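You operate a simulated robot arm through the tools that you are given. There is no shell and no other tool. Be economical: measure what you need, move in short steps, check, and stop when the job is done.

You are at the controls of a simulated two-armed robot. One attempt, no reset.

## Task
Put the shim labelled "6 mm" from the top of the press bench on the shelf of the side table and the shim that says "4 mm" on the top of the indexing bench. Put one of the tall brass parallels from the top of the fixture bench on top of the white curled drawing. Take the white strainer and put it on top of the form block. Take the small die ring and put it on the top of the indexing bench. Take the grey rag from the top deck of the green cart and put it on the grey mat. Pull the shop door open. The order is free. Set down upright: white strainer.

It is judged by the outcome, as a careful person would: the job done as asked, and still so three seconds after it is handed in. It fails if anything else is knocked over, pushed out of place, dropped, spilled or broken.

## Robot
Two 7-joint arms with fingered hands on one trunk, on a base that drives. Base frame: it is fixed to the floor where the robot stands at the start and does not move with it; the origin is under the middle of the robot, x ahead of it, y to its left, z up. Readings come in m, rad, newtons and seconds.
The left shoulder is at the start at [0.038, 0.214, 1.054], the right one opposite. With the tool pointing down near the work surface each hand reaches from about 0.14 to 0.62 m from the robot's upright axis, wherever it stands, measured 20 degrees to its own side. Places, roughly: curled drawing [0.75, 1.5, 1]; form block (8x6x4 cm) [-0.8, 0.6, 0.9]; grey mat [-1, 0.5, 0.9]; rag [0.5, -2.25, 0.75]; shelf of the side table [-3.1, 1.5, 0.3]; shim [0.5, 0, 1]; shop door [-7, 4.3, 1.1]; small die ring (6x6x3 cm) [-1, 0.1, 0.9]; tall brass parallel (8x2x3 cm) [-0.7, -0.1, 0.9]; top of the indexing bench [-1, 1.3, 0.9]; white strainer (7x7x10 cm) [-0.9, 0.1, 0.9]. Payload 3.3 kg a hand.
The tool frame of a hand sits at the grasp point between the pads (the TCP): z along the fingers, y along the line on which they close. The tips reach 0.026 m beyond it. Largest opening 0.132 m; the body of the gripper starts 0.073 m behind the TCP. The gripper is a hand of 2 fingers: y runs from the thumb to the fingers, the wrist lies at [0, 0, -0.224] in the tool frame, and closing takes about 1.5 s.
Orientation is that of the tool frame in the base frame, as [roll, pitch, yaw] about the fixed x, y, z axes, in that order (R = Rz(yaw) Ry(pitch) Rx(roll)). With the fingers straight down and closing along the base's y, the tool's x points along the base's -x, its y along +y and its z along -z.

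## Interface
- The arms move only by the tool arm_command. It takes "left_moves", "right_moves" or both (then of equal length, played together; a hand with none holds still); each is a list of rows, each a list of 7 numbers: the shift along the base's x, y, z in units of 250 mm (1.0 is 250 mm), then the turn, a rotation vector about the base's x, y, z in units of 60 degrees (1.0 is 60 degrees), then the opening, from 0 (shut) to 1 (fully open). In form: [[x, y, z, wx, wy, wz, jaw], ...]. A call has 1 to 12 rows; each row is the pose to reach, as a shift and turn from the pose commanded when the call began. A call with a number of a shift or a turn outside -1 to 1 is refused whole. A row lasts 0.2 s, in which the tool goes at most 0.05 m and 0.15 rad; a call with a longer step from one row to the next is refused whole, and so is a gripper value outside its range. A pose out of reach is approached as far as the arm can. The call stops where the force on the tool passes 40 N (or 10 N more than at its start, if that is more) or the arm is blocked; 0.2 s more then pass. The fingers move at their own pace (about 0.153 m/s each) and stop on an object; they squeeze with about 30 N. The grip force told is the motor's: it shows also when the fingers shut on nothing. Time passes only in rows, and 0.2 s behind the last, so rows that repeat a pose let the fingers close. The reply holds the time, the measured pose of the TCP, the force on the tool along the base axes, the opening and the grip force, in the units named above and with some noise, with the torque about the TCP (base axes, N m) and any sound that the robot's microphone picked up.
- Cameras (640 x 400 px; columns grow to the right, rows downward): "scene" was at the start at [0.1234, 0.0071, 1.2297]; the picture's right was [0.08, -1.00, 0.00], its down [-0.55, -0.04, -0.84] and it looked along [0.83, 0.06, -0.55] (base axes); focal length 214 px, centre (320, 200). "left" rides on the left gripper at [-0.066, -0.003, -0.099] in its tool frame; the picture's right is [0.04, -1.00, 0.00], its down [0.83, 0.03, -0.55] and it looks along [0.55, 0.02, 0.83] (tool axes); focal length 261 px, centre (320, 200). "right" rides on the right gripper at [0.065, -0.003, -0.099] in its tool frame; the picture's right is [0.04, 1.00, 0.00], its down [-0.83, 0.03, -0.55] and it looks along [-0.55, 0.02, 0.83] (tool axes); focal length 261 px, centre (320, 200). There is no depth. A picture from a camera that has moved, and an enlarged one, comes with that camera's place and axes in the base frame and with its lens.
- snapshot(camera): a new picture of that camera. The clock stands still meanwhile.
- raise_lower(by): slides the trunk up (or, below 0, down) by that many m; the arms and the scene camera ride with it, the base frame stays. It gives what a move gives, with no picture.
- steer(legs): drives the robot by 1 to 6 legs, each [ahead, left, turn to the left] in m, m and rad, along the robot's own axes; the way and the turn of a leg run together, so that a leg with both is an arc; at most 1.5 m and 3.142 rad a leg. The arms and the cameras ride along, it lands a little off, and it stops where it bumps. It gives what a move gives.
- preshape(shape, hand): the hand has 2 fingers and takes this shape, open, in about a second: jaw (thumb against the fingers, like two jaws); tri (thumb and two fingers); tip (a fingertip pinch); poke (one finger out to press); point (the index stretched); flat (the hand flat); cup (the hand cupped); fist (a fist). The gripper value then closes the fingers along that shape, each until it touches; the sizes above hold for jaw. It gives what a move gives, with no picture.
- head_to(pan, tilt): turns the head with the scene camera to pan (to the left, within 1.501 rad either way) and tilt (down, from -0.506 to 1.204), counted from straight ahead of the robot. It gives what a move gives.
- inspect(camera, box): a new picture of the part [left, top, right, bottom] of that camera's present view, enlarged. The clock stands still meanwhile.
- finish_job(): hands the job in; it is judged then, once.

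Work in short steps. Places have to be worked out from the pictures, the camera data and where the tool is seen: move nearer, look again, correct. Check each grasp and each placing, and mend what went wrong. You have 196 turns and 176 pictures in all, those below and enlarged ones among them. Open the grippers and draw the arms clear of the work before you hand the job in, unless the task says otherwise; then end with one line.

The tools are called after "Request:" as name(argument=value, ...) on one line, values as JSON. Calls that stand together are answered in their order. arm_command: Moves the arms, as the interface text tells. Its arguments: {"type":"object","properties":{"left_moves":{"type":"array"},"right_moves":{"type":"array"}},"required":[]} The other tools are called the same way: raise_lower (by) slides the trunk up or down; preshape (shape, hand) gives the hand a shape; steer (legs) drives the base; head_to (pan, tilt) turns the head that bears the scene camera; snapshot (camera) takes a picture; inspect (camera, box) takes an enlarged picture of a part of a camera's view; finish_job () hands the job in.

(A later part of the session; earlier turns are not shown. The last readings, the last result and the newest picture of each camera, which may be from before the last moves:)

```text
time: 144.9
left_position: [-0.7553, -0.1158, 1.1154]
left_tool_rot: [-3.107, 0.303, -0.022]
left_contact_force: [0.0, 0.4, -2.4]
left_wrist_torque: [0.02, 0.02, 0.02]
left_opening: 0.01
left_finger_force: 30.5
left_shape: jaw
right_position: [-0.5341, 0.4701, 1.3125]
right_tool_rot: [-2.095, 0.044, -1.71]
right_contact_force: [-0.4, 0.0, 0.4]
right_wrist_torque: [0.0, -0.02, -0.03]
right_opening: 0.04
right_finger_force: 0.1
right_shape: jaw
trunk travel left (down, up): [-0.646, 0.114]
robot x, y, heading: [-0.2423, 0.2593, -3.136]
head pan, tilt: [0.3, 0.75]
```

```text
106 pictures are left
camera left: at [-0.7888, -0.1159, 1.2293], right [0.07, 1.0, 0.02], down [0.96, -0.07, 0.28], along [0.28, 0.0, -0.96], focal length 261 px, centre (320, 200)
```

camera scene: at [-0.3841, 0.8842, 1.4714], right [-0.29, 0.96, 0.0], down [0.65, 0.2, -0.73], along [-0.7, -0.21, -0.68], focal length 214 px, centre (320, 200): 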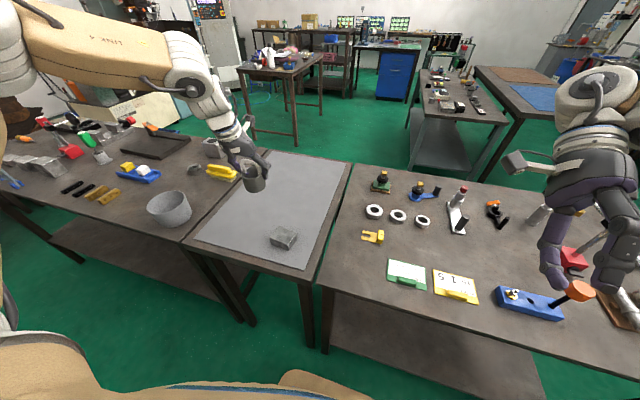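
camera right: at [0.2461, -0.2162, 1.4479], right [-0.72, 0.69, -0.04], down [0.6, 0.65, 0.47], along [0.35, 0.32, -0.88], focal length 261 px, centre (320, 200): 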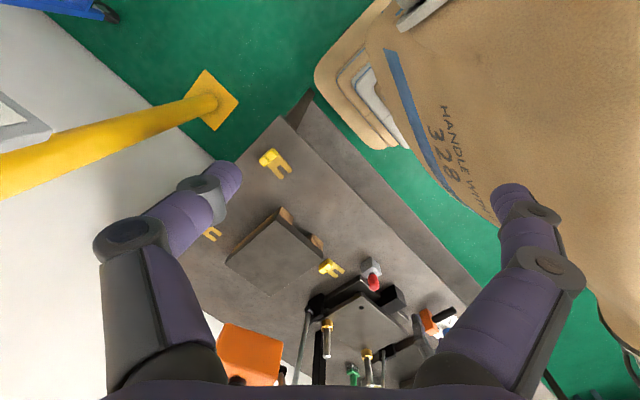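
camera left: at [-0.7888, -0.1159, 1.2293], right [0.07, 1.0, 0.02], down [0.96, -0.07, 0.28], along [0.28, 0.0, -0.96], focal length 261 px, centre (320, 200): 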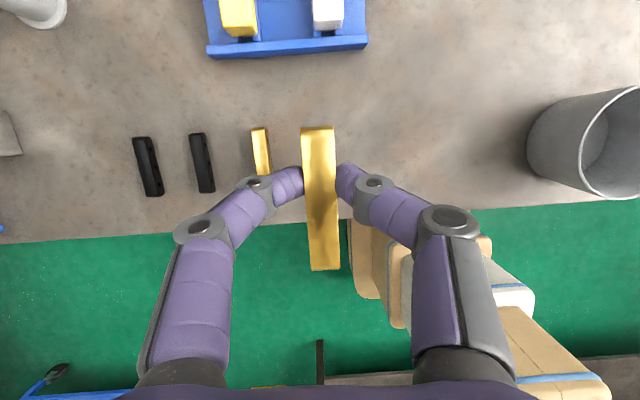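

Gripped the brass parallel. I turn right to face +y along the aisle and drive ahead toward the drawing's end, then look.

Request:
steer(legs=[[0, 0, -1.574], [1.2, 0, 0]])

Request:
head_to(pan=-1.3, tilt=0.45)

Request:
snapshot(camera="scene")

```text
time: 154.7
left_position: [-0.641, 1.9511, 1.1151]
left_tool_rot: [-3.107, 0.302, -1.581]
left_contact_force: [0.0, -0.3, -2.2]
left_wrist_torque: [0.0, 0.03, 0.01]
left_opening: 0.0096
left_finger_force: 29.9
left_shape: jaw
right_position: [-0.0523, 1.74, 1.3125]
right_tool_rot: [-2.095, 0.044, 3.016]
right_contact_force: [1.0, -1.1, -0.3]
right_wrist_torque: [0.01, 0.03, 0.0]
right_opening: 0.0399
right_finger_force: 0.0
right_shape: jaw
trunk travel left (down, up): [-0.646, 0.114]
robot x, y, heading: [-0.2598, 1.4432, 1.591]
head pan, tilt: [0.3, 0.75]
```

```text
time: 156.4
left_position: [-0.6416, 1.9525, 1.1155]
left_tool_rot: [-3.109, 0.302, -1.579]
left_contact_force: [0.0, -1.0, -3.2]
left_wrist_torque: [0.04, 0.03, 0.0]
left_opening: 0.01
left_finger_force: 30.0
left_shape: jaw
right_position: [-0.0512, 1.7397, 1.3128]
right_tool_rot: [-2.097, 0.044, 3.017]
right_contact_force: [-0.4, 0.5, -0.6]
right_wrist_torque: [0.01, -0.02, 0.02]
right_opening: 0.0399
right_finger_force: 0.1
right_shape: jaw
trunk travel left (down, up): [-0.646, 0.114]
robot x, y, heading: [-0.2569, 1.4453, 1.591]
head pan, tilt: [-1.3, 0.45]
```

```text
105 pictures are left
camera scene: at [-0.1731, 1.4805, 1.5528], right [0.28, -0.96, 0.0], down [-0.42, -0.12, -0.9], along [0.86, 0.26, -0.44], focal length 214 px, centre (320, 200)
```

scene: 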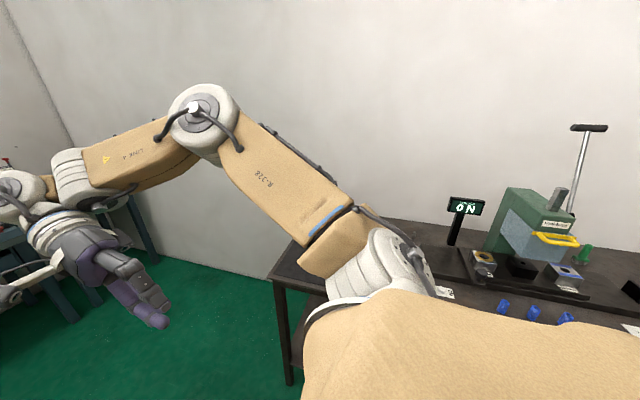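

Bench end is at y≈1.83 with open floor beyond. I go around to face -y at that end and look at the drawing.

Request:
steer(legs=[[0.8, 0, 0], [0, 0, -1.58], [0, 0, -1.58], [0, 0.45, 0]])

Request:
head_to(pan=0.3, tilt=0.7)

Request:
snapshot(camera="scene")

Request:
snapshot(camera="left")

```text
time: 170.9
left_position: [0.5492, 1.755, 1.1135]
left_tool_rot: [-3.108, 0.302, 1.551]
left_contact_force: [1.2, 0.3, -1.5]
left_wrist_torque: [-0.03, 0.03, -0.01]
left_opening: 0.0093
left_finger_force: 29.8
left_shape: jaw
right_position: [-0.0379, 1.9747, 1.3134]
right_tool_rot: [-2.095, 0.042, -0.139]
right_contact_force: [0.2, 0.4, 0.4]
right_wrist_torque: [0.0, 0.01, 0.04]
right_opening: 0.0395
right_finger_force: 0.0
right_shape: jaw
trunk travel left (down, up): [-0.646, 0.114]
robot x, y, heading: [0.1702, 2.268, -1.568]
head pan, tilt: [-1.3, 0.45]
```

```text
time: 172.6
left_position: [0.5489, 1.7546, 1.1161]
left_tool_rot: [-3.108, 0.303, 1.547]
left_contact_force: [0.0, 0.0, -2.4]
left_wrist_torque: [-0.01, -0.02, 0.0]
left_opening: 0.0094
left_finger_force: 30.2
left_shape: jaw
right_position: [-0.0388, 1.9751, 1.3126]
right_tool_rot: [-2.098, 0.044, -0.138]
right_contact_force: [0.1, -0.2, -0.2]
right_wrist_torque: [-0.01, -0.01, 0.0]
right_opening: 0.0398
right_finger_force: 0.1
right_shape: jaw
trunk travel left (down, up): [-0.646, 0.114]
robot x, y, heading: [0.1729, 2.2674, -1.564]
head pan, tilt: [0.3, 0.7]
```

```text
104 pictures are left
camera scene: at [0.1956, 2.1766, 1.5306], right [-0.95, -0.3, 0.0], down [-0.19, 0.61, -0.76], along [0.23, -0.73, -0.64], focal length 214 px, centre (320, 200)
```

scene: 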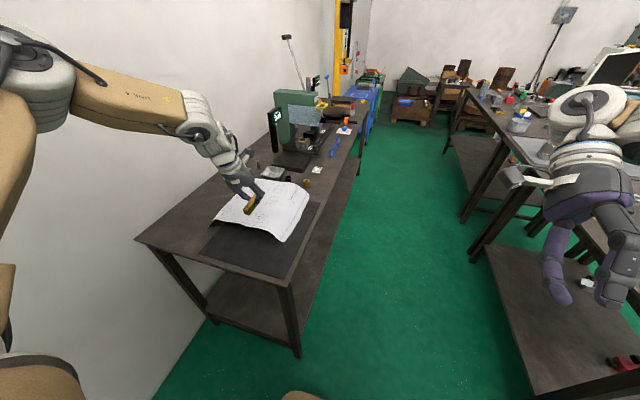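

```text
103 pictures are left
camera left: at [0.5478, 1.7221, 1.2295], right [-1.0, 0.07, 0.02], down [0.07, 0.96, 0.28], along [0.0, 0.28, -0.96], focal length 261 px, centre (320, 200)
```

left: 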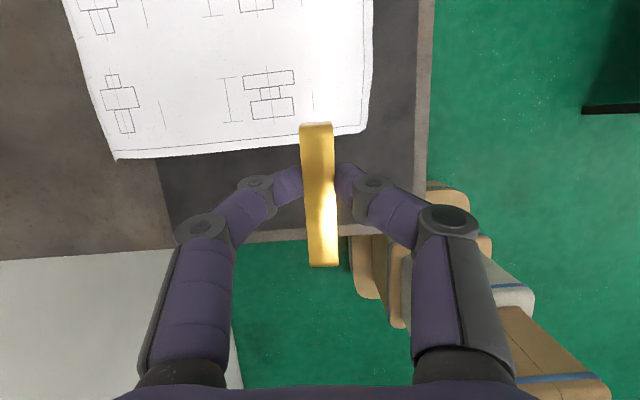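

The drawing is clear: centre about x 0.65, y≈1.6. I drive 0.14 m ahead and 0.09 m left.

Request:
steer(legs=[[0.14, 0.09, -0.005]])

Request:
snapshot(camera="left")

Request:
inspect(camera="scene", box=[150, 130, 350, 255])

```text
time: 174.0
left_position: [0.6368, 1.6128, 1.1131]
left_tool_rot: [-3.107, 0.302, 1.544]
left_contact_force: [0.5, 0.4, -2.0]
left_wrist_torque: [0.0, 0.05, 0.02]
left_opening: 0.0093
left_finger_force: 30.3
left_shape: jaw
right_position: [0.0504, 1.8352, 1.3118]
right_tool_rot: [-2.095, 0.043, -0.142]
right_contact_force: [-0.9, -0.7, -0.7]
right_wrist_torque: [-0.02, -0.01, 0.04]
right_opening: 0.0398
right_finger_force: 0.2
right_shape: jaw
trunk travel left (down, up): [-0.646, 0.114]
robot x, y, heading: [0.2626, 2.1292, -1.574]
head pan, tilt: [0.3, 0.7]
```

```text
102 pictures are left
camera left: at [0.636, 1.5798, 1.2287], right [-1.0, 0.08, 0.02], down [0.08, 0.96, 0.28], along [0.0, 0.28, -0.96], focal length 261 px, centre (320, 200)
```

left: 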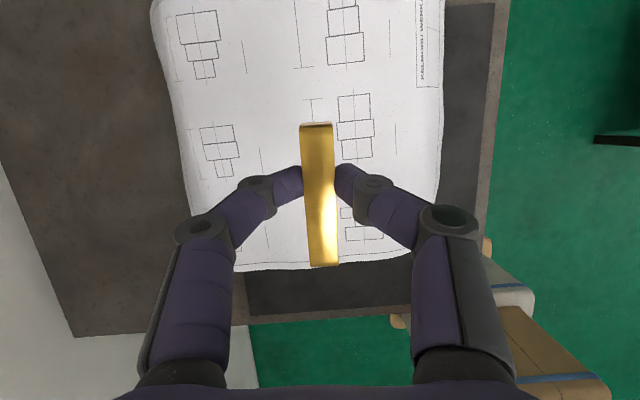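

```text
3.20 times, centred on (250, 192) of scene
camera zoom: at [0.2861, 2.0356, 1.5305], right [-0.96, -0.3, 0.0], down [-0.19, 0.62, -0.76], along [0.23, -0.73, -0.65], focal length 686 px, centre (544, 224)
```

zoom: 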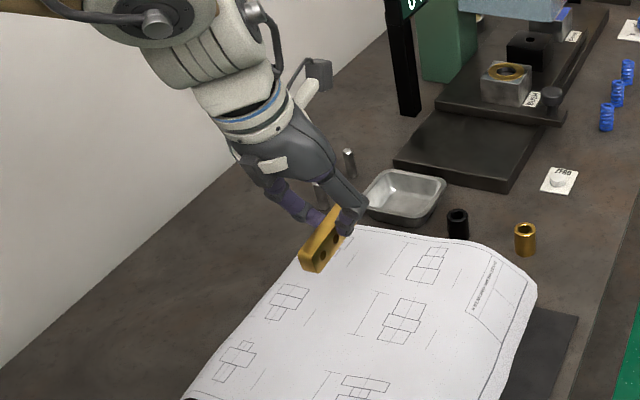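

Over the paper's middle. Lower 0.13 and look.

Request:
raise_lower(by=-0.13)

Request:
snapshot(camera="left")

Request:
inspect(camera="scene", box=[150, 130, 350, 255])

```text
time: 175.6
left_position: [0.6364, 1.6136, 0.9852]
left_tool_rot: [-3.109, 0.302, 1.545]
left_contact_force: [0.1, -0.5, -2.8]
left_wrist_torque: [0.0, 0.0, 0.01]
left_opening: 0.0092
left_finger_force: 29.3
left_shape: jaw
right_position: [0.0494, 1.8366, 1.1838]
right_tool_rot: [-2.095, 0.042, -0.144]
right_contact_force: [-0.6, 0.1, 0.6]
right_wrist_torque: [0.0, -0.02, 0.0]
right_opening: 0.0397
right_finger_force: 0.0
right_shape: jaw
trunk travel left (down, up): [-0.516, 0.244]
robot x, y, heading: [0.2633, 2.1269, -1.569]
head pan, tilt: [0.3, 0.7]
```

```text
100 pictures are left
camera left: at [0.6353, 1.5811, 1.0998], right [-1.0, 0.08, 0.02], down [0.08, 0.96, 0.28], along [0.0, 0.28, -0.96], focal length 261 px, centre (320, 200)
```

left: 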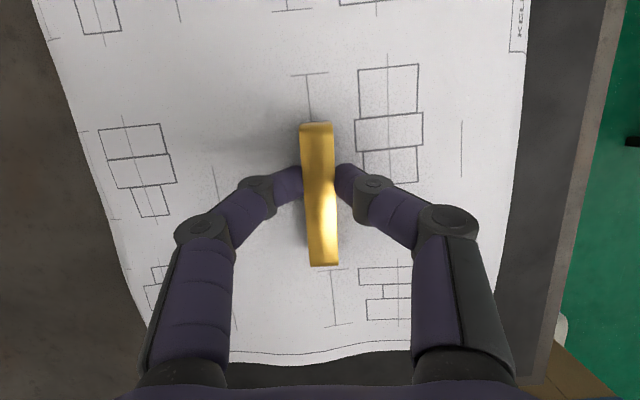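

```text
3.20 times, centred on (250, 192) of scene
camera zoom: at [0.2852, 2.0329, 1.4006], right [-0.96, -0.3, 0.0], down [-0.19, 0.62, -0.76], along [0.23, -0.73, -0.64], focal length 686 px, centre (544, 224)
```

zoom: 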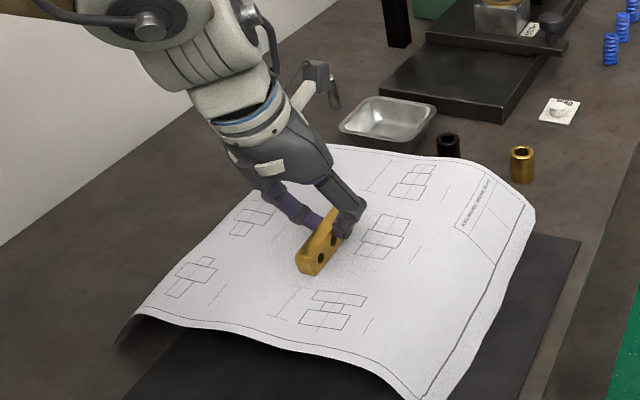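

The paper is arched and the parallel is near it. Lower slowly, 3 mm a row.

Request:
arm_command(left_moves=[[0, 0, -0.012, 0, 0, 0, 0], [0, 0, -0.024, 0, 0, 0, 0], [0, 0, -0.036, 0, 0, 0, 0], [0, 0, -0.048, 0, 0, 0, 0], [0, 0, -0.06, 0, 0, 0, 0], [0, 0, -0.072, 0, 0, 0, 0], [0, 0, -0.084, 0, 0, 0, 0]])

Request:
inspect(camera="scene", box=[150, 130, 350, 255])

```text
time: 176.9
left_position: [0.6343, 1.6109, 0.9759]
left_tool_rot: [-3.109, 0.322, 1.544]
left_contact_force: [0.0, 5.6, 23.9]
left_wrist_torque: [0.02, -0.03, 0.03]
left_opening: 0.0139
left_finger_force: 30.2
left_shape: jaw
right_position: [0.0502, 1.8381, 1.1826]
right_tool_rot: [-2.099, 0.041, -0.144]
right_contact_force: [0.3, 0.6, -0.7]
right_wrist_torque: [0.03, 0.01, -0.01]
right_opening: 0.0395
right_finger_force: 0.1
right_shape: jaw
trunk travel left (down, up): [-0.516, 0.244]
robot x, y, heading: [0.2615, 2.1297, -1.571]
head pan, tilt: [0.3, 0.7]
stopped in row 6 (left hand): the force on the tool passed its limit at 42 N (the readings are from after the stop); the commanded pose is now the measured one
```

```text
3.20 times, centred on (250, 192) of scene
camera zoom: at [0.2843, 2.0354, 1.4007], right [-0.96, -0.3, 0.0], down [-0.19, 0.61, -0.77], along [0.23, -0.73, -0.64], focal length 686 px, centre (544, 224)
```

zoom: 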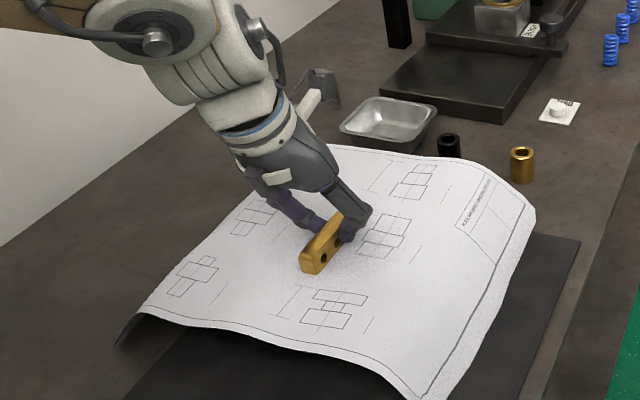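

Contact with the stiff arched sheet. I relieve the force a little, then open gently and watch whether it stays.

Request:
arm_command(left_moves=[[0, 0, 0.006, 0, 0, 0, 0.05], [0, 0, 0.006, 0, 0, 0, 0.12], [0, 0, 0.006, 0, 0, 0, 0.2], [0, 0, 0.006, 0, 0, 0, 0.25]])

Request:
snapshot(camera="left")

Request:
inspect(camera="scene", box=[190, 160, 310, 235])

```text
time: 177.9
left_position: [0.6364, 1.6127, 0.9743]
left_tool_rot: [-3.107, 0.312, 1.544]
left_contact_force: [-0.1, 0.7, -0.4]
left_wrist_torque: [0.01, 0.02, 0.01]
left_opening: 0.0327
left_finger_force: 0.0
left_shape: jaw
right_position: [0.0492, 1.8372, 1.1826]
right_tool_rot: [-2.095, 0.045, -0.144]
right_contact_force: [0.7, 0.2, -1.1]
right_wrist_torque: [-0.03, 0.01, -0.03]
right_opening: 0.0396
right_finger_force: 0.0
right_shape: jaw
trunk travel left (down, up): [-0.516, 0.244]
robot x, y, heading: [0.2594, 2.1265, -1.569]
head pan, tilt: [0.3, 0.7]
```

```text
97 pictures are left
camera left: at [0.6351, 1.5794, 1.0883], right [-1.0, 0.08, 0.02], down [0.08, 0.96, 0.27], along [0.0, 0.27, -0.96], focal length 261 px, centre (320, 200)
```

left: 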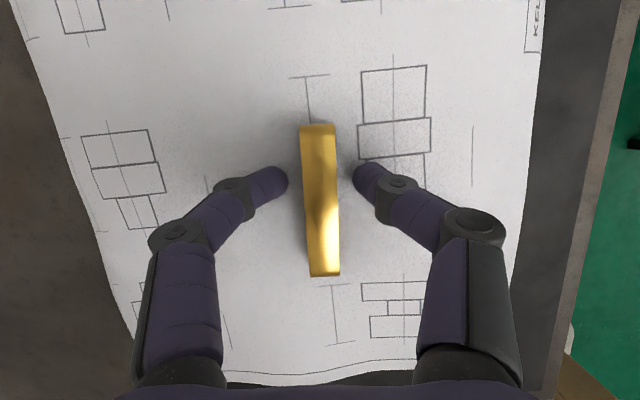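

```text
5.33 times, centred on (250, 198) of scene
camera zoom: at [0.2852, 2.0327, 1.4004], right [-0.96, -0.3, 0.0], down [-0.19, 0.62, -0.76], along [0.23, -0.73, -0.64], focal length 1144 px, centre (693, 213)
```

zoom: 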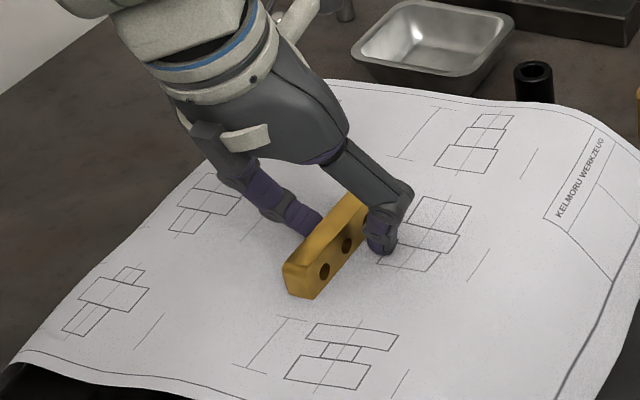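

It stays upright on the sheet. I raise straight up and re-check.

Request:
raise_lower(by=0.15)

Request:
snapshot(camera="left")

```text
time: 179.7
left_position: [0.6351, 1.6103, 1.1224]
left_tool_rot: [-3.107, 0.313, 1.545]
left_contact_force: [-0.6, -0.6, -0.1]
left_wrist_torque: [-0.05, 0.0, -0.01]
left_opening: 0.0327
left_finger_force: 0.2
left_shape: jaw
right_position: [0.0501, 1.8376, 1.3332]
right_tool_rot: [-2.095, 0.045, -0.144]
right_contact_force: [-0.5, -0.7, 0.7]
right_wrist_torque: [0.01, 0.04, 0.01]
right_opening: 0.0396
right_finger_force: 0.1
right_shape: jaw
trunk travel left (down, up): [-0.666, 0.094]
robot x, y, heading: [0.2602, 2.131, -1.572]
head pan, tilt: [0.3, 0.7]
```

```text
95 pictures are left
camera left: at [0.635, 1.579, 1.2386], right [-1.0, 0.08, 0.02], down [0.08, 0.96, 0.27], along [0.0, 0.27, -0.96], focal length 261 px, centre (320, 200)
```

left: 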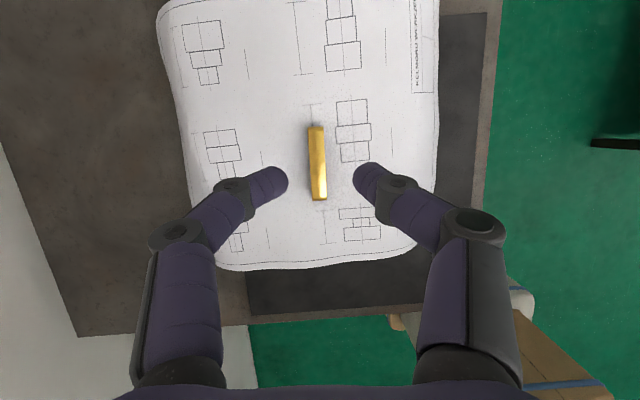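

Parallel rests on the drawing. Next the 6 mm shim: I back off, return to the aisle, drive down it and turn to face +x near y=-0.5.

Request:
steer(legs=[[-0.12, 0, 0], [0, -0.46, 0], [1.4, 0, 0], [1.3, 0, 0]])

Request:
head_to(pan=0.3, tilt=0.6)

Request:
snapshot(camera="scene")

```text
time: 196.2
left_position: [0.1303, -1.0196, 1.1246]
left_tool_rot: [-3.105, 0.317, 1.523]
left_contact_force: [0.4, 0.3, 0.1]
left_wrist_torque: [0.01, -0.02, 0.01]
left_opening: 0.0327
left_finger_force: 0.0
left_shape: jaw
right_position: [-0.4493, -0.7802, 1.3319]
right_tool_rot: [-2.096, 0.044, -0.164]
right_contact_force: [0.2, -0.3, 0.5]
right_wrist_torque: [-0.04, 0.03, -0.01]
right_opening: 0.0398
right_finger_force: 0.1
right_shape: jaw
trunk travel left (down, up): [-0.666, 0.094]
robot x, y, heading: [-0.2297, -0.4902, -1.59]
head pan, tilt: [0.3, 0.7]
```

```text
time: 196.8
left_position: [0.132, -1.0195, 1.1241]
left_tool_rot: [-3.106, 0.314, 1.52]
left_contact_force: [-0.2, -0.6, -0.7]
left_wrist_torque: [-0.01, -0.01, 0.0]
left_opening: 0.0329
left_finger_force: 0.0
left_shape: jaw
right_position: [-0.4485, -0.7798, 1.333]
right_tool_rot: [-2.095, 0.044, -0.166]
right_contact_force: [0.6, -0.4, -1.0]
right_wrist_torque: [-0.01, 0.0, 0.01]
right_opening: 0.0398
right_finger_force: 0.1
right_shape: jaw
trunk travel left (down, up): [-0.666, 0.094]
robot x, y, heading: [-0.233, -0.4895, -1.592]
head pan, tilt: [0.3, 0.6]
```

```text
94 pictures are left
camera scene: at [-0.2083, -0.588, 1.5592], right [-0.96, -0.27, 0.0], down [-0.16, 0.54, -0.82], along [0.23, -0.79, -0.57], focal length 214 px, centre (320, 200)
```

scene: 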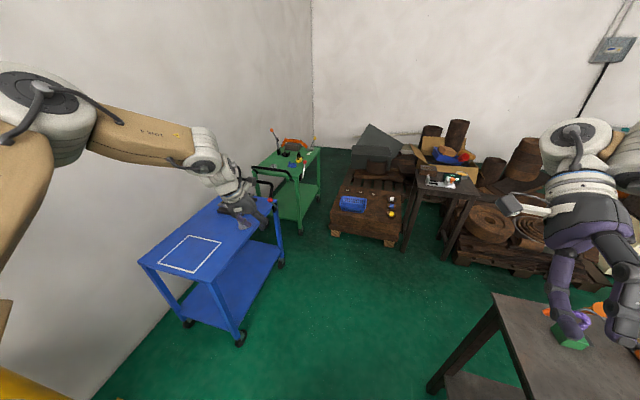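

Both carts are in view. The green cart with the rag is close, so I do the rag now. Enlarging the green cart.

Request:
inspect(camera="scene", box=[230, 115, 350, 190])

Request:
head_to(pan=-0.6, tilt=0.6)

Request:
snapshot(camera="scene")

```text
5.33 times, centred on (290, 152) of scene
camera zoom: at [-0.2083, -0.588, 1.5592], right [-0.96, -0.27, 0.0], down [-0.16, 0.54, -0.82], along [0.23, -0.79, -0.57], focal length 1144 px, centre (480, 453)
```

zoom: 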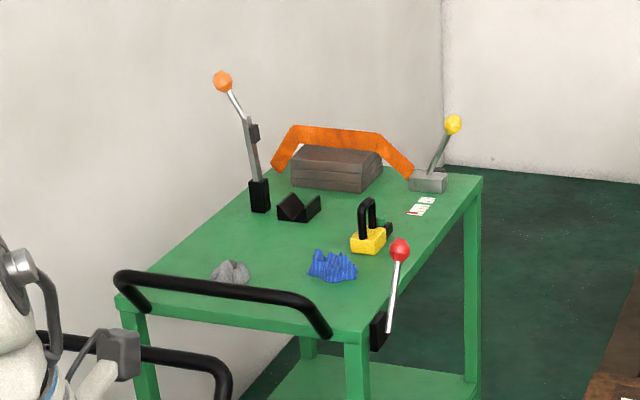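

```text
time: 198.1
left_position: [0.1318, -1.0187, 1.1246]
left_tool_rot: [-3.108, 0.315, 1.522]
left_contact_force: [-0.4, -0.3, -0.1]
left_wrist_torque: [0.03, 0.05, -0.01]
left_opening: 0.0325
left_finger_force: 0.0
left_shape: jaw
right_position: [-0.4488, -0.7796, 1.3333]
right_tool_rot: [-2.096, 0.044, -0.165]
right_contact_force: [-0.1, 0.5, -0.3]
right_wrist_torque: [-0.05, 0.01, 0.01]
right_opening: 0.0397
right_finger_force: 0.0
right_shape: jaw
trunk travel left (down, up): [-0.666, 0.094]
robot x, y, heading: [-0.2282, -0.4922, -1.598]
head pan, tilt: [-0.6, 0.6]
```

```text
92 pictures are left
camera scene: at [-0.284, -0.5748, 1.5592], right [-0.81, 0.58, 0.0], down [0.33, 0.46, -0.82], along [-0.48, -0.67, -0.57], focal length 214 px, centre (320, 200)
```

scene: 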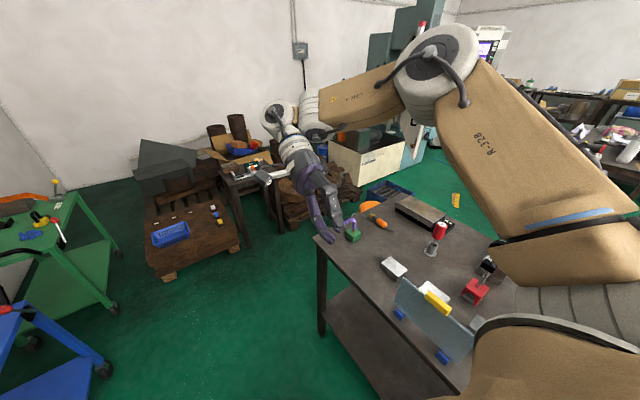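

Grey rag at about (0.62,-2.05) behind the cart's push bar. I raise a little and drive to about (0.1,-1.65), heading slightly left, with a check midway.

Request:
raise_lower(by=0.06)

Request:
steer(legs=[[0.5, 0.15, 0.02], [0.5, 0.15, 0]])

Request:
head_to(pan=0.6, tilt=0.7)

Request:
snapshot(camera="scene")

Request:
snapshot(camera="left")

```text
time: 199.1
left_position: [0.1309, -1.0193, 1.1846]
left_tool_rot: [-3.106, 0.313, 1.522]
left_contact_force: [0.4, 0.4, -0.2]
left_wrist_torque: [0.0, 0.02, -0.01]
left_opening: 0.0326
left_finger_force: 0.0
left_shape: jaw
right_position: [-0.449, -0.7803, 1.3927]
right_tool_rot: [-2.095, 0.045, -0.167]
right_contact_force: [0.7, -0.2, -0.8]
right_wrist_torque: [0.01, 0.0, 0.0]
right_opening: 0.0397
right_finger_force: 0.0
right_shape: jaw
trunk travel left (down, up): [-0.726, 0.034]
robot x, y, heading: [-0.2304, -0.4923, -1.594]
head pan, tilt: [-0.6, 0.6]
```

```text
time: 204.7
left_position: [0.4515, -2.0068, 1.1841]
left_tool_rot: [-3.106, 0.314, 1.551]
left_contact_force: [-0.2, -0.2, -1.2]
left_wrist_torque: [0.0, 0.01, 0.01]
left_opening: 0.0329
left_finger_force: 0.0
left_shape: jaw
right_position: [-0.137, -1.7852, 1.3932]
right_tool_rot: [-2.095, 0.042, -0.134]
right_contact_force: [-0.7, -0.2, -0.1]
right_wrist_torque: [-0.02, 0.02, 0.03]
right_opening: 0.0398
right_finger_force: 0.0
right_shape: jaw
trunk travel left (down, up): [-0.726, 0.034]
robot x, y, heading: [0.0752, -1.4909, -1.561]
head pan, tilt: [-0.6, 0.6]
```

```text
time: 206.1
left_position: [0.4502, -2.0072, 1.1846]
left_tool_rot: [-3.107, 0.315, 1.552]
left_contact_force: [-0.2, -0.2, -0.4]
left_wrist_torque: [-0.02, 0.01, 0.02]
left_opening: 0.0325
left_finger_force: 0.1
left_shape: jaw
right_position: [-0.1353, -1.7855, 1.3932]
right_tool_rot: [-2.097, 0.044, -0.136]
right_contact_force: [0.0, 0.5, 0.1]
right_wrist_torque: [0.02, -0.02, 0.0]
right_opening: 0.0399
right_finger_force: 0.0
right_shape: jaw
trunk travel left (down, up): [-0.726, 0.034]
robot x, y, heading: [0.0728, -1.4892, -1.563]
head pan, tilt: [0.6, 0.7]
```

```text
91 pictures are left
camera scene: at [0.1198, -1.571, 1.6106], right [-0.82, -0.57, 0.0], down [-0.37, 0.53, -0.76], along [0.44, -0.63, -0.64], focal length 214 px, centre (320, 200)
```

scene: 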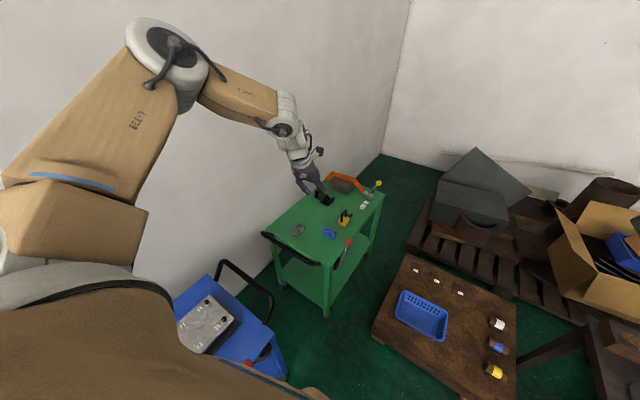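

```text
90 pictures are left
camera left: at [0.4505, -2.0383, 1.2989], right [-1.0, 0.07, 0.02], down [0.07, 0.96, 0.27], along [0.0, 0.27, -0.96], focal length 261 px, centre (320, 200)
```

left: 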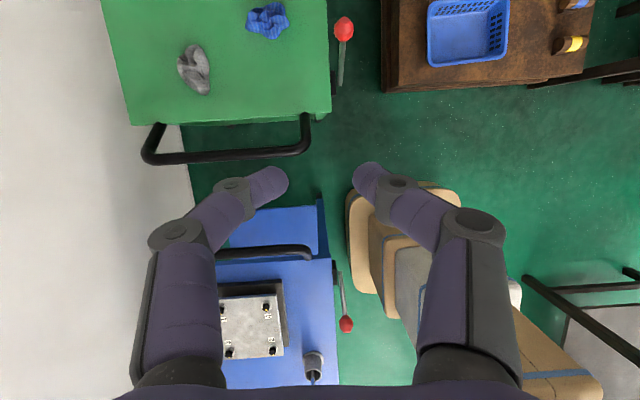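

Good top view: grey rag at (0.665,-2.15), push bar 15 cm nearer. Space is tight, so I drive 0.27 m ahead with slight left turn and will bring the hand left by arm.

Request:
steer(legs=[[0.26, 0.0, 0.12]])

Request:
arm_command(left_moves=[[0.08, 0.04, 0, 0, 0, 0.13, 0.6], [0.16, 0.08, 0, 0, 0, 0.26, 0.6], [0.26, 0.12, 0, 0, 0, 0.39, 0.7], [0.38, 0.17, 0, 0, 0, 0.52, 0.8], [0.5, 0.22, 0, 0, 0, 0.6, 0.9], [0.6, 0.28, 0, 0, 0, 0.6, 0.9]])

Request:
snapshot(camera="left")

```text
time: 208.0
left_position: [0.5309, -2.215, 1.1836]
left_tool_rot: [-3.107, 0.313, 1.677]
left_contact_force: [0.4, -0.1, 1.3]
left_wrist_torque: [0.0, -0.03, 0.03]
left_opening: 0.0327
left_finger_force: 0.0
left_shape: jaw
right_position: [-0.0805, -2.0691, 1.3928]
right_tool_rot: [-2.096, 0.044, -0.009]
right_contact_force: [0.1, -0.4, -0.4]
right_wrist_torque: [0.03, 0.02, 0.01]
right_opening: 0.0397
right_finger_force: 0.1
right_shape: jaw
trunk travel left (down, up): [-0.726, 0.034]
robot x, y, heading: [0.0923, -1.7538, -1.436]
head pan, tilt: [0.6, 0.7]
```

```text
time: 209.4
left_position: [0.6792, -2.1441, 1.1851]
left_tool_rot: [-3.107, 0.314, 2.306]
left_contact_force: [0.7, 0.4, -0.7]
left_wrist_torque: [-0.01, -0.01, -0.02]
left_opening: 0.1186
left_finger_force: 0.0
left_shape: jaw
right_position: [-0.0795, -2.0671, 1.3938]
right_tool_rot: [-2.096, 0.042, -0.011]
right_contact_force: [0.6, 0.1, -0.1]
right_wrist_torque: [-0.01, 0.01, 0.03]
right_opening: 0.0397
right_finger_force: 0.1
right_shape: jaw
trunk travel left (down, up): [-0.726, 0.034]
robot x, y, heading: [0.0946, -1.7501, -1.439]
head pan, tilt: [0.6, 0.7]
```

```text
89 pictures are left
camera left: at [0.7002, -2.1684, 1.2981], right [-0.77, -0.63, 0.02], down [-0.61, 0.75, 0.27], along [-0.18, 0.19, -0.96], focal length 261 px, centre (320, 200)
```

left: 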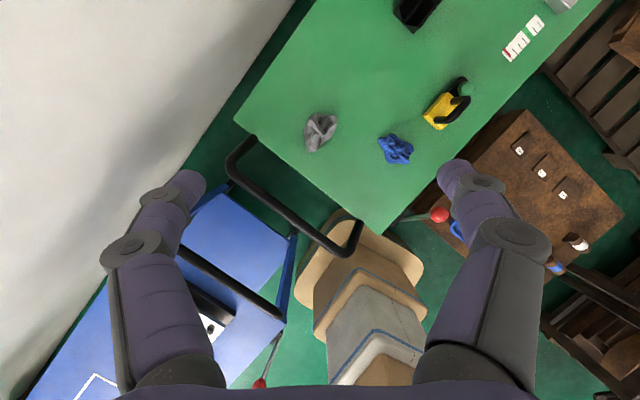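

Reached easily. Rag at (0.69,-2.172): I correct the position and lower the trunk 0.3 m, with the push bar well clear.

Request:
arm_command(left_moves=[[0.03, -0.06, 0, 0, 0, 0, 0.8], [0.05, -0.112, 0, 0, 0, 0, 0.75]])

Request:
raise_lower(by=-0.3)

Request:
snapshot(camera="left")

Request:
snapshot(camera="scene")

```text
time: 210.0
left_position: [0.6925, -2.173, 1.1834]
left_tool_rot: [-3.109, 0.313, 2.306]
left_contact_force: [0.2, 0.2, 1.2]
left_wrist_torque: [0.01, 0.0, -0.04]
left_opening: 0.0993
left_finger_force: 0.1
left_shape: jaw
right_position: [-0.0787, -2.0682, 1.3923]
right_tool_rot: [-2.097, 0.043, -0.009]
right_contact_force: [0.4, 0.0, 0.6]
right_wrist_torque: [0.02, -0.01, -0.02]
right_opening: 0.0396
right_finger_force: 0.0
right_shape: jaw
trunk travel left (down, up): [-0.726, 0.034]
robot x, y, heading: [0.0931, -1.7478, -1.441]
head pan, tilt: [0.6, 0.7]
```

```text
time: 213.0
left_position: [0.6923, -2.1727, 0.8836]
left_tool_rot: [-3.107, 0.313, 2.306]
left_contact_force: [0.6, 0.2, 0.3]
left_wrist_torque: [0.01, 0.0, 0.0]
left_opening: 0.0992
left_finger_force: 0.0
left_shape: jaw
right_position: [-0.0793, -2.0681, 1.0939]
right_tool_rot: [-2.097, 0.043, -0.011]
right_contact_force: [0.1, 0.1, 0.1]
right_wrist_torque: [0.02, 0.02, 0.02]
right_opening: 0.04
right_finger_force: 0.0
right_shape: jaw
trunk travel left (down, up): [-0.426, 0.334]
robot x, y, heading: [0.0908, -1.7489, -1.439]
head pan, tilt: [0.6, 0.7]
```

```text
88 pictures are left
camera left: at [0.7143, -2.1958, 0.9991], right [-0.77, -0.63, 0.02], down [-0.61, 0.75, 0.27], along [-0.18, 0.19, -0.96], focal length 261 px, centre (320, 200)
```

left: 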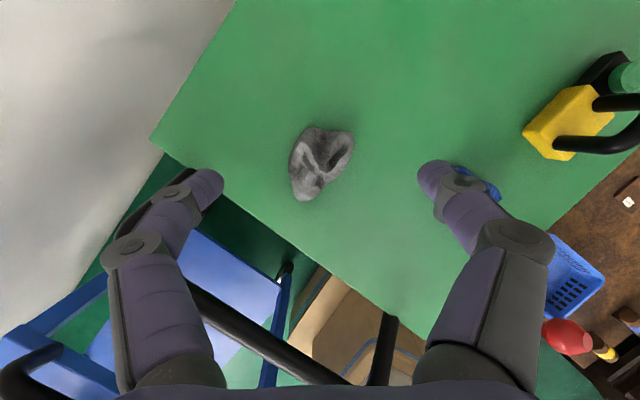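

```text
87 pictures are left
camera scene: at [0.1495, -1.8362, 1.3102], right [-0.74, -0.67, 0.0], down [-0.43, 0.48, -0.76], along [0.51, -0.57, -0.64], focal length 214 px, centre (320, 200)
```

scene: 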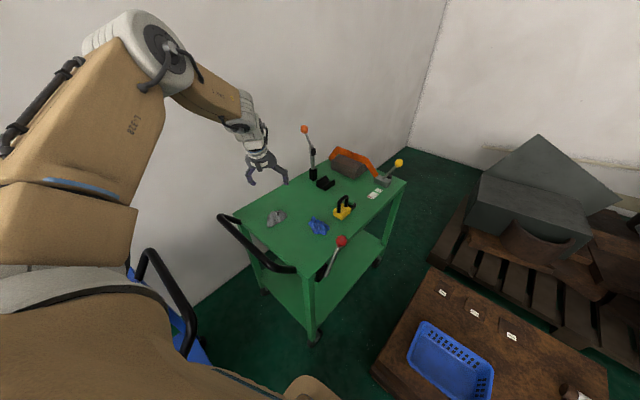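

Triangulation puts the rag at z≈0.71. I lower 0.11 more and look.

Request:
raise_lower(by=-0.11)

Request:
snapshot(camera="left")

Request:
inspect(camera="scene", box=[190, 110, 370, 260])

```text
time: 214.4
left_position: [0.6932, -2.1735, 0.7753]
left_tool_rot: [-3.107, 0.314, 2.305]
left_contact_force: [-0.5, 0.3, -0.2]
left_wrist_torque: [0.02, -0.01, 0.02]
left_opening: 0.099
left_finger_force: 0.1
left_shape: jaw
right_position: [-0.0802, -2.0683, 0.9832]
right_tool_rot: [-2.095, 0.045, -0.009]
right_contact_force: [-0.1, 0.3, 0.2]
right_wrist_torque: [0.04, -0.04, 0.03]
right_opening: 0.0399
right_finger_force: 0.0
right_shape: jaw
trunk travel left (down, up): [-0.316, 0.444]
robot x, y, heading: [0.0883, -1.75, -1.438]
head pan, tilt: [0.6, 0.7]
```

```text
86 pictures are left
camera left: at [0.7144, -2.1956, 0.8893], right [-0.77, -0.63, 0.02], down [-0.61, 0.75, 0.27], along [-0.18, 0.19, -0.96], focal length 261 px, centre (320, 200)
```

left: 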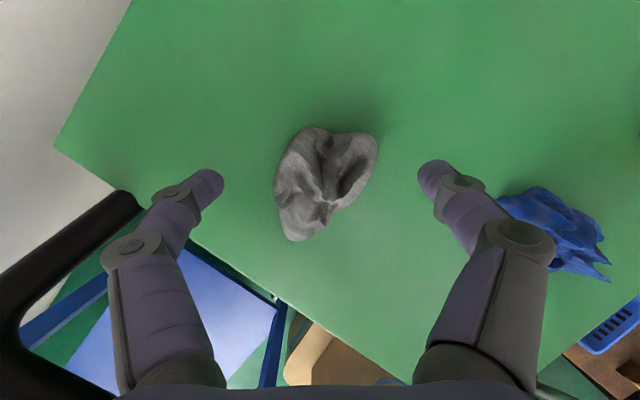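

```text
2.67 times, centred on (280, 185) of scene
camera zoom: at [0.1517, -1.8532, 1.1993], right [-0.74, -0.67, 0.0], down [-0.43, 0.48, -0.76], along [0.51, -0.57, -0.64], focal length 572 px, centre (427, 240)
```

zoom: 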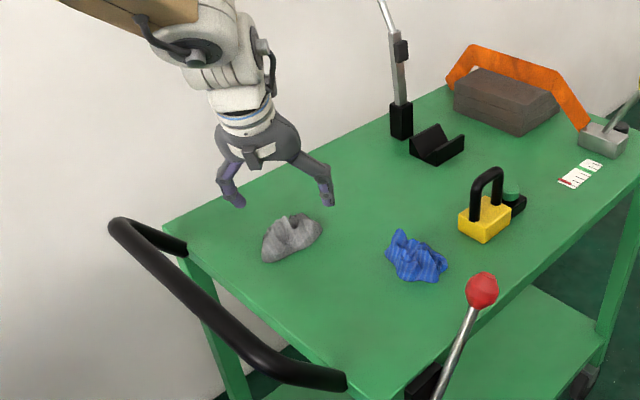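

Centred. I lower 4.8 cm and close on the rag.

Request:
arm_command(left_moves=[[-0.01, 0, -0.06, 0, 0, 0, 0.75], [-0.02, 0, -0.12, 0, 0, 0, 0.75], [-0.02, 0, -0.17, 0, 0, 0, 0.75], [-0.02, 0, -0.19, 0, 0, 0, 0.75]])

Request:
snapshot(camera="left")

Request:
inspect(camera="scene", box=[190, 110, 370, 260])

```text
time: 215.4
left_position: [0.6876, -2.1745, 0.729]
left_tool_rot: [-3.107, 0.314, 2.306]
left_contact_force: [0.2, 0.0, 1.6]
left_wrist_torque: [0.04, -0.05, 0.0]
left_opening: 0.0995
left_finger_force: 0.0
left_shape: jaw
right_position: [-0.0803, -2.0674, 0.9822]
right_tool_rot: [-2.096, 0.045, -0.01]
right_contact_force: [-0.7, -0.1, -0.4]
right_wrist_torque: [0.01, 0.0, 0.04]
right_opening: 0.0398
right_finger_force: 0.1
right_shape: jaw
trunk travel left (down, up): [-0.316, 0.444]
robot x, y, heading: [0.0927, -1.7496, -1.44]
head pan, tilt: [0.6, 0.7]
```

```text
84 pictures are left
camera left: at [0.709, -2.1968, 0.8433], right [-0.77, -0.63, 0.02], down [-0.61, 0.75, 0.27], along [-0.18, 0.19, -0.96], focal length 261 px, centre (320, 200)
```

left: 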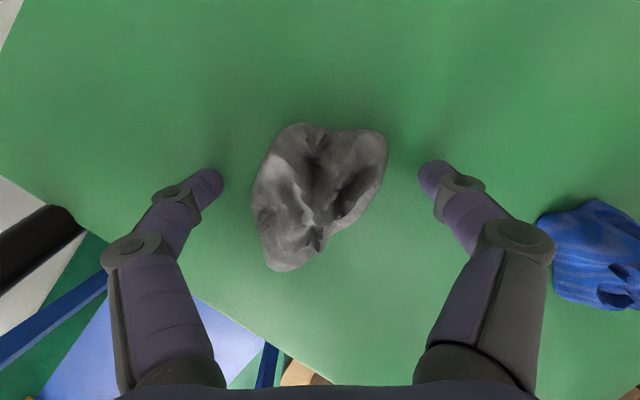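

```text
2.67 times, centred on (280, 185) of scene
camera zoom: at [0.1517, -1.8534, 1.1992], right [-0.74, -0.67, 0.0], down [-0.43, 0.48, -0.76], along [0.51, -0.57, -0.64], focal length 572 px, centre (427, 240)
```

zoom: 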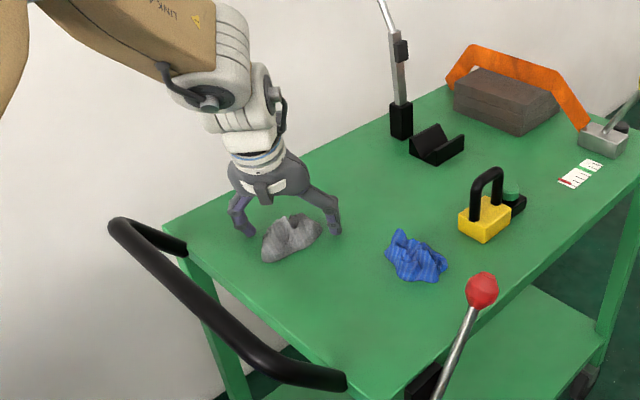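

Fingers straddle the rag. Another 7 mm down, then close.

Request:
arm_command(left_moves=[[0, 0.0, -0.028, 0, 0, 0, 0.75], [0, 0.0, -0.028, 0, 0, 0, 0.4], [0, 0, -0.028, 0, 0, 0, 0.1], [0, 0, -0.028, 0, 0, 0, 0], [0, 0, -0.028, 0, 0, 0, 0], [0, 0, -0.028, 0, 0, 0, 0]])

Request:
raise_lower(by=0.1)

Request:
snapshot(camera="left")

```text
time: 216.5
left_position: [0.6925, -2.1734, 0.7261]
left_tool_rot: [-3.113, 0.329, 2.311]
left_contact_force: [3.3, 7.4, 25.9]
left_wrist_torque: [0.44, -0.6, 0.1]
left_opening: 0.0508
left_finger_force: 29.3
left_shape: jaw
right_position: [-0.0813, -2.0666, 0.9834]
right_tool_rot: [-2.098, 0.042, -0.01]
right_contact_force: [-0.4, 0.1, -0.2]
right_wrist_torque: [-0.02, 0.01, 0.0]
right_opening: 0.0398
right_finger_force: 0.0
right_shape: jaw
trunk travel left (down, up): [-0.316, 0.444]
robot x, y, heading: [0.0898, -1.751, -1.434]
head pan, tilt: [0.6, 0.7]
stopped in row 5 (left hand): the force on the tool passed its limit at 42 N (the readings are from after the stop); the commanded pose is now the measured one
```

```text
time: 217.8
left_position: [0.6921, -2.1739, 0.8211]
left_tool_rot: [-3.11, 0.318, 2.308]
left_contact_force: [0.2, -0.4, -0.6]
left_wrist_torque: [0.0, 0.0, 0.01]
left_opening: 0.0407
left_finger_force: 30.1
left_shape: jaw
right_position: [-0.0801, -2.0682, 1.0829]
right_tool_rot: [-2.093, 0.045, -0.012]
right_contact_force: [-0.1, -0.6, -0.5]
right_wrist_torque: [0.0, -0.03, -0.02]
right_opening: 0.0398
right_finger_force: 0.0
right_shape: jaw
trunk travel left (down, up): [-0.416, 0.344]
robot x, y, heading: [0.0947, -1.7473, -1.442]
head pan, tilt: [0.6, 0.7]
```

```text
82 pictures are left
camera left: at [0.7116, -2.1969, 0.9364], right [-0.77, -0.63, 0.02], down [-0.61, 0.75, 0.26], along [-0.18, 0.19, -0.96], focal length 261 px, centre (320, 200)
```

left: 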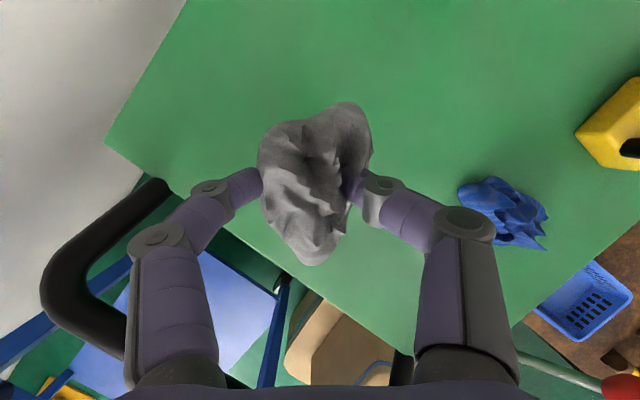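

The rag is held. I raise 0.32 m, then bring the arm back to its standard pose.

Request:
raise_lower(by=0.33)

Request:
arm_command(left_moves=[[-0.1, -0.03, 0, 0, 0, -0.12, 0], [-0.2, -0.06, 0, 0, 0, -0.24, 0], [-0.3, -0.09, 0, 0, 0, -0.36, 0], [-0.42, -0.12, 0, 0, 0, -0.48, 0], [-0.54, -0.15, 0, 0, 0, -0.6, 0], [-0.64, -0.17, 0, 0, 0, -0.6, 0]])

Request:
steer(legs=[[-0.27, 0, 0], [-0.7, -0.05, -0.13]])

```text
time: 221.0
left_position: [0.6904, -2.1738, 1.1515]
left_tool_rot: [-3.11, 0.321, 2.307]
left_contact_force: [-0.2, 0.2, -0.7]
left_wrist_torque: [-0.02, 0.01, -0.01]
left_opening: 0.0408
left_finger_force: 30.1
left_shape: jaw
right_position: [-0.08, -2.0673, 1.4126]
right_tool_rot: [-2.097, 0.045, -0.01]
right_contact_force: [0.3, 0.2, -0.2]
right_wrist_torque: [0.02, 0.0, 0.02]
right_opening: 0.0398
right_finger_force: 0.0
right_shape: jaw
trunk travel left (down, up): [-0.746, 0.014]
robot x, y, heading: [0.0921, -1.7478, -1.439]
head pan, tilt: [0.6, 0.7]
```

```text
time: 222.4
left_position: [0.5302, -2.2166, 1.1546]
left_tool_rot: [-3.11, 0.32, 1.677]
left_contact_force: [-0.2, -0.2, -0.4]
left_wrist_torque: [-0.03, 0.0, 0.0]
left_opening: 0.0398
left_finger_force: 29.9
left_shape: jaw
left hand out of reach, approached as far as the arm can: row 6
right_position: [-0.0808, -2.0675, 1.4113]
right_tool_rot: [-2.097, 0.044, -0.011]
right_contact_force: [-0.2, 0.2, -0.5]
right_wrist_torque: [-0.03, -0.02, 0.03]
right_opening: 0.0398
right_finger_force: 0.1
right_shape: jaw
trunk travel left (down, up): [-0.746, 0.014]
robot x, y, heading: [0.0893, -1.7499, -1.432]
head pan, tilt: [0.6, 0.7]
```

```text
time: 227.8
left_position: [0.3314, -1.2946, 1.1539]
left_tool_rot: [-3.11, 0.322, 1.557]
left_contact_force: [0.6, -0.2, -1.2]
left_wrist_torque: [0.06, -0.01, 0.0]
left_opening: 0.0398
left_finger_force: 30.2
left_shape: jaw
right_position: [-0.2552, -1.0743, 1.4131]
right_tool_rot: [-2.097, 0.043, -0.132]
right_contact_force: [0.3, 0.2, 0.3]
right_wrist_torque: [0.0, -0.03, 0.01]
right_opening: 0.0396
right_finger_force: 0.0
right_shape: jaw
trunk travel left (down, up): [-0.746, 0.014]
robot x, y, heading: [-0.0483, -0.7808, -1.561]
head pan, tilt: [0.6, 0.7]
```

Next I reverse up the aisle to y≈0.8 and turn to face the mat bench.

Request:
steer(legs=[[-0.8, -0.08, 0], [-0.8, -0.08, 0], [0, 0, -1.575]])

Request:
snapshot(camera="left")

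```text
time: 239.8
left_position: [-0.7103, 0.4372, 1.1539]
left_tool_rot: [-3.108, 0.32, 0.013]
left_contact_force: [-0.3, -0.9, -0.6]
left_wrist_torque: [0.0, 0.0, 0.02]
left_opening: 0.0395
left_finger_force: 30.3
left_shape: jaw
right_position: [-0.5082, 1.0326, 1.4136]
right_tool_rot: [-2.096, 0.042, -1.674]
right_contact_force: [0.3, 0.4, 0.5]
right_wrist_torque: [-0.01, -0.02, 0.01]
right_opening: 0.04
right_finger_force: 0.1
right_shape: jaw
trunk travel left (down, up): [-0.746, 0.014]
robot x, y, heading: [-0.2053, 0.8327, -3.101]
head pan, tilt: [0.6, 0.7]
```

```text
81 pictures are left
camera left: at [-0.7423, 0.4379, 1.2686], right [0.03, 1.0, 0.02], down [0.96, -0.04, 0.26], along [0.26, 0.01, -0.97], focal length 261 px, centre (320, 200)
```

left: 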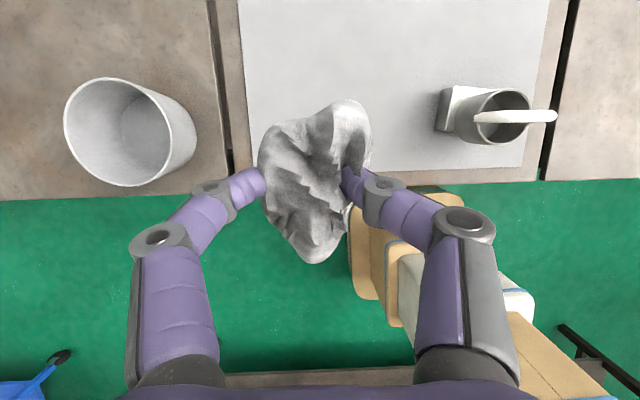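

I drive 0.13 m ahead and lower over the free mat area.

Request:
steer(legs=[[0.13, -0.01, -0.04]])

Request:
raise_lower(by=-0.2)

Request:
snapshot(camera="left")

```text
time: 241.1
left_position: [-0.8565, 0.4691, 1.154]
left_tool_rot: [-3.108, 0.322, -0.028]
left_contact_force: [-0.2, -0.1, -0.3]
left_wrist_torque: [-0.01, 0.01, -0.02]
left_opening: 0.0394
left_finger_force: 30.3
left_shape: jaw
right_position: [-0.6283, 1.0537, 1.4127]
right_tool_rot: [-2.097, 0.044, -1.717]
right_contact_force: [0.2, -1.1, 1.0]
right_wrist_torque: [0.03, -0.02, -0.01]
right_opening: 0.0396
right_finger_force: 0.1
right_shape: jaw
trunk travel left (down, up): [-0.746, 0.014]
robot x, y, heading: [-0.3333, 0.8388, 3.134]
head pan, tilt: [0.6, 0.7]
```

```text
time: 243.3
left_position: [-0.8572, 0.4684, 0.953]
left_tool_rot: [-3.108, 0.322, -0.028]
left_contact_force: [0.2, -0.5, -0.2]
left_wrist_torque: [0.02, -0.01, -0.01]
left_opening: 0.0392
left_finger_force: 29.6
left_shape: jaw
right_position: [-0.6285, 1.0526, 1.213]
right_tool_rot: [-2.097, 0.043, -1.718]
right_contact_force: [-0.7, -0.6, 0.7]
right_wrist_torque: [0.03, 0.0, -0.02]
right_opening: 0.0399
right_finger_force: 0.0
right_shape: jaw
trunk travel left (down, up): [-0.546, 0.214]
robot x, y, heading: [-0.3358, 0.8422, 3.138]
head pan, tilt: [0.6, 0.7]
```

```text
80 pictures are left
camera left: at [-0.8881, 0.4689, 1.0688], right [0.08, 1.0, 0.02], down [0.96, -0.08, 0.26], along [0.26, 0.0, -0.97], focal length 261 px, centre (320, 200)
```

left: 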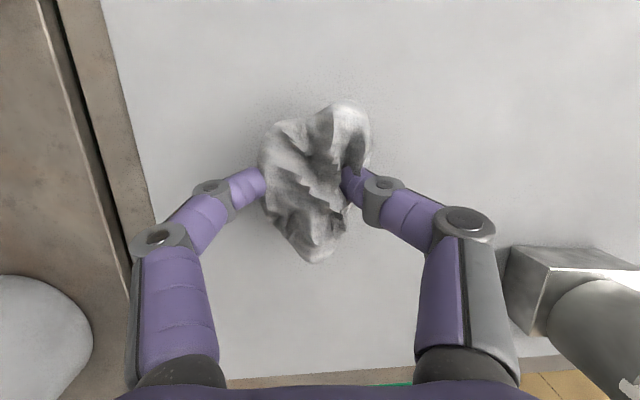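

Plenty of clearance. I lower in small steps until it touches.

Request:
arm_command(left_moves=[[0, 0, -0.03, 0, 0, 0, 0], [0, 0, -0.06, 0, 0, 0, 0], [0, 0, -0.08, 0, 0, 0, 0], [0, 0, -0.1, 0, 0, 0, 0], [0, 0, -0.115, 0, 0, 0, 0]])

```text
time: 244.5
left_position: [-0.8473, 0.4654, 0.9336]
left_tool_rot: [-3.11, 0.321, -0.028]
left_contact_force: [-0.3, -0.8, -0.2]
left_wrist_torque: [-0.02, 0.01, -0.04]
left_opening: 0.0395
left_finger_force: 30.4
left_shape: jaw
left hand out of reach, approached as far as the arm can: row 2, 3, 4, 5
right_position: [-0.6287, 1.0541, 1.2125]
right_tool_rot: [-2.097, 0.042, -1.718]
right_contact_force: [0.0, 0.2, -0.4]
right_wrist_torque: [0.0, -0.01, 0.01]
right_opening: 0.0396
right_finger_force: 0.0
right_shape: jaw
trunk travel left (down, up): [-0.546, 0.214]
robot x, y, heading: [-0.3348, 0.8401, 3.138]
head pan, tilt: [0.6, 0.7]
```

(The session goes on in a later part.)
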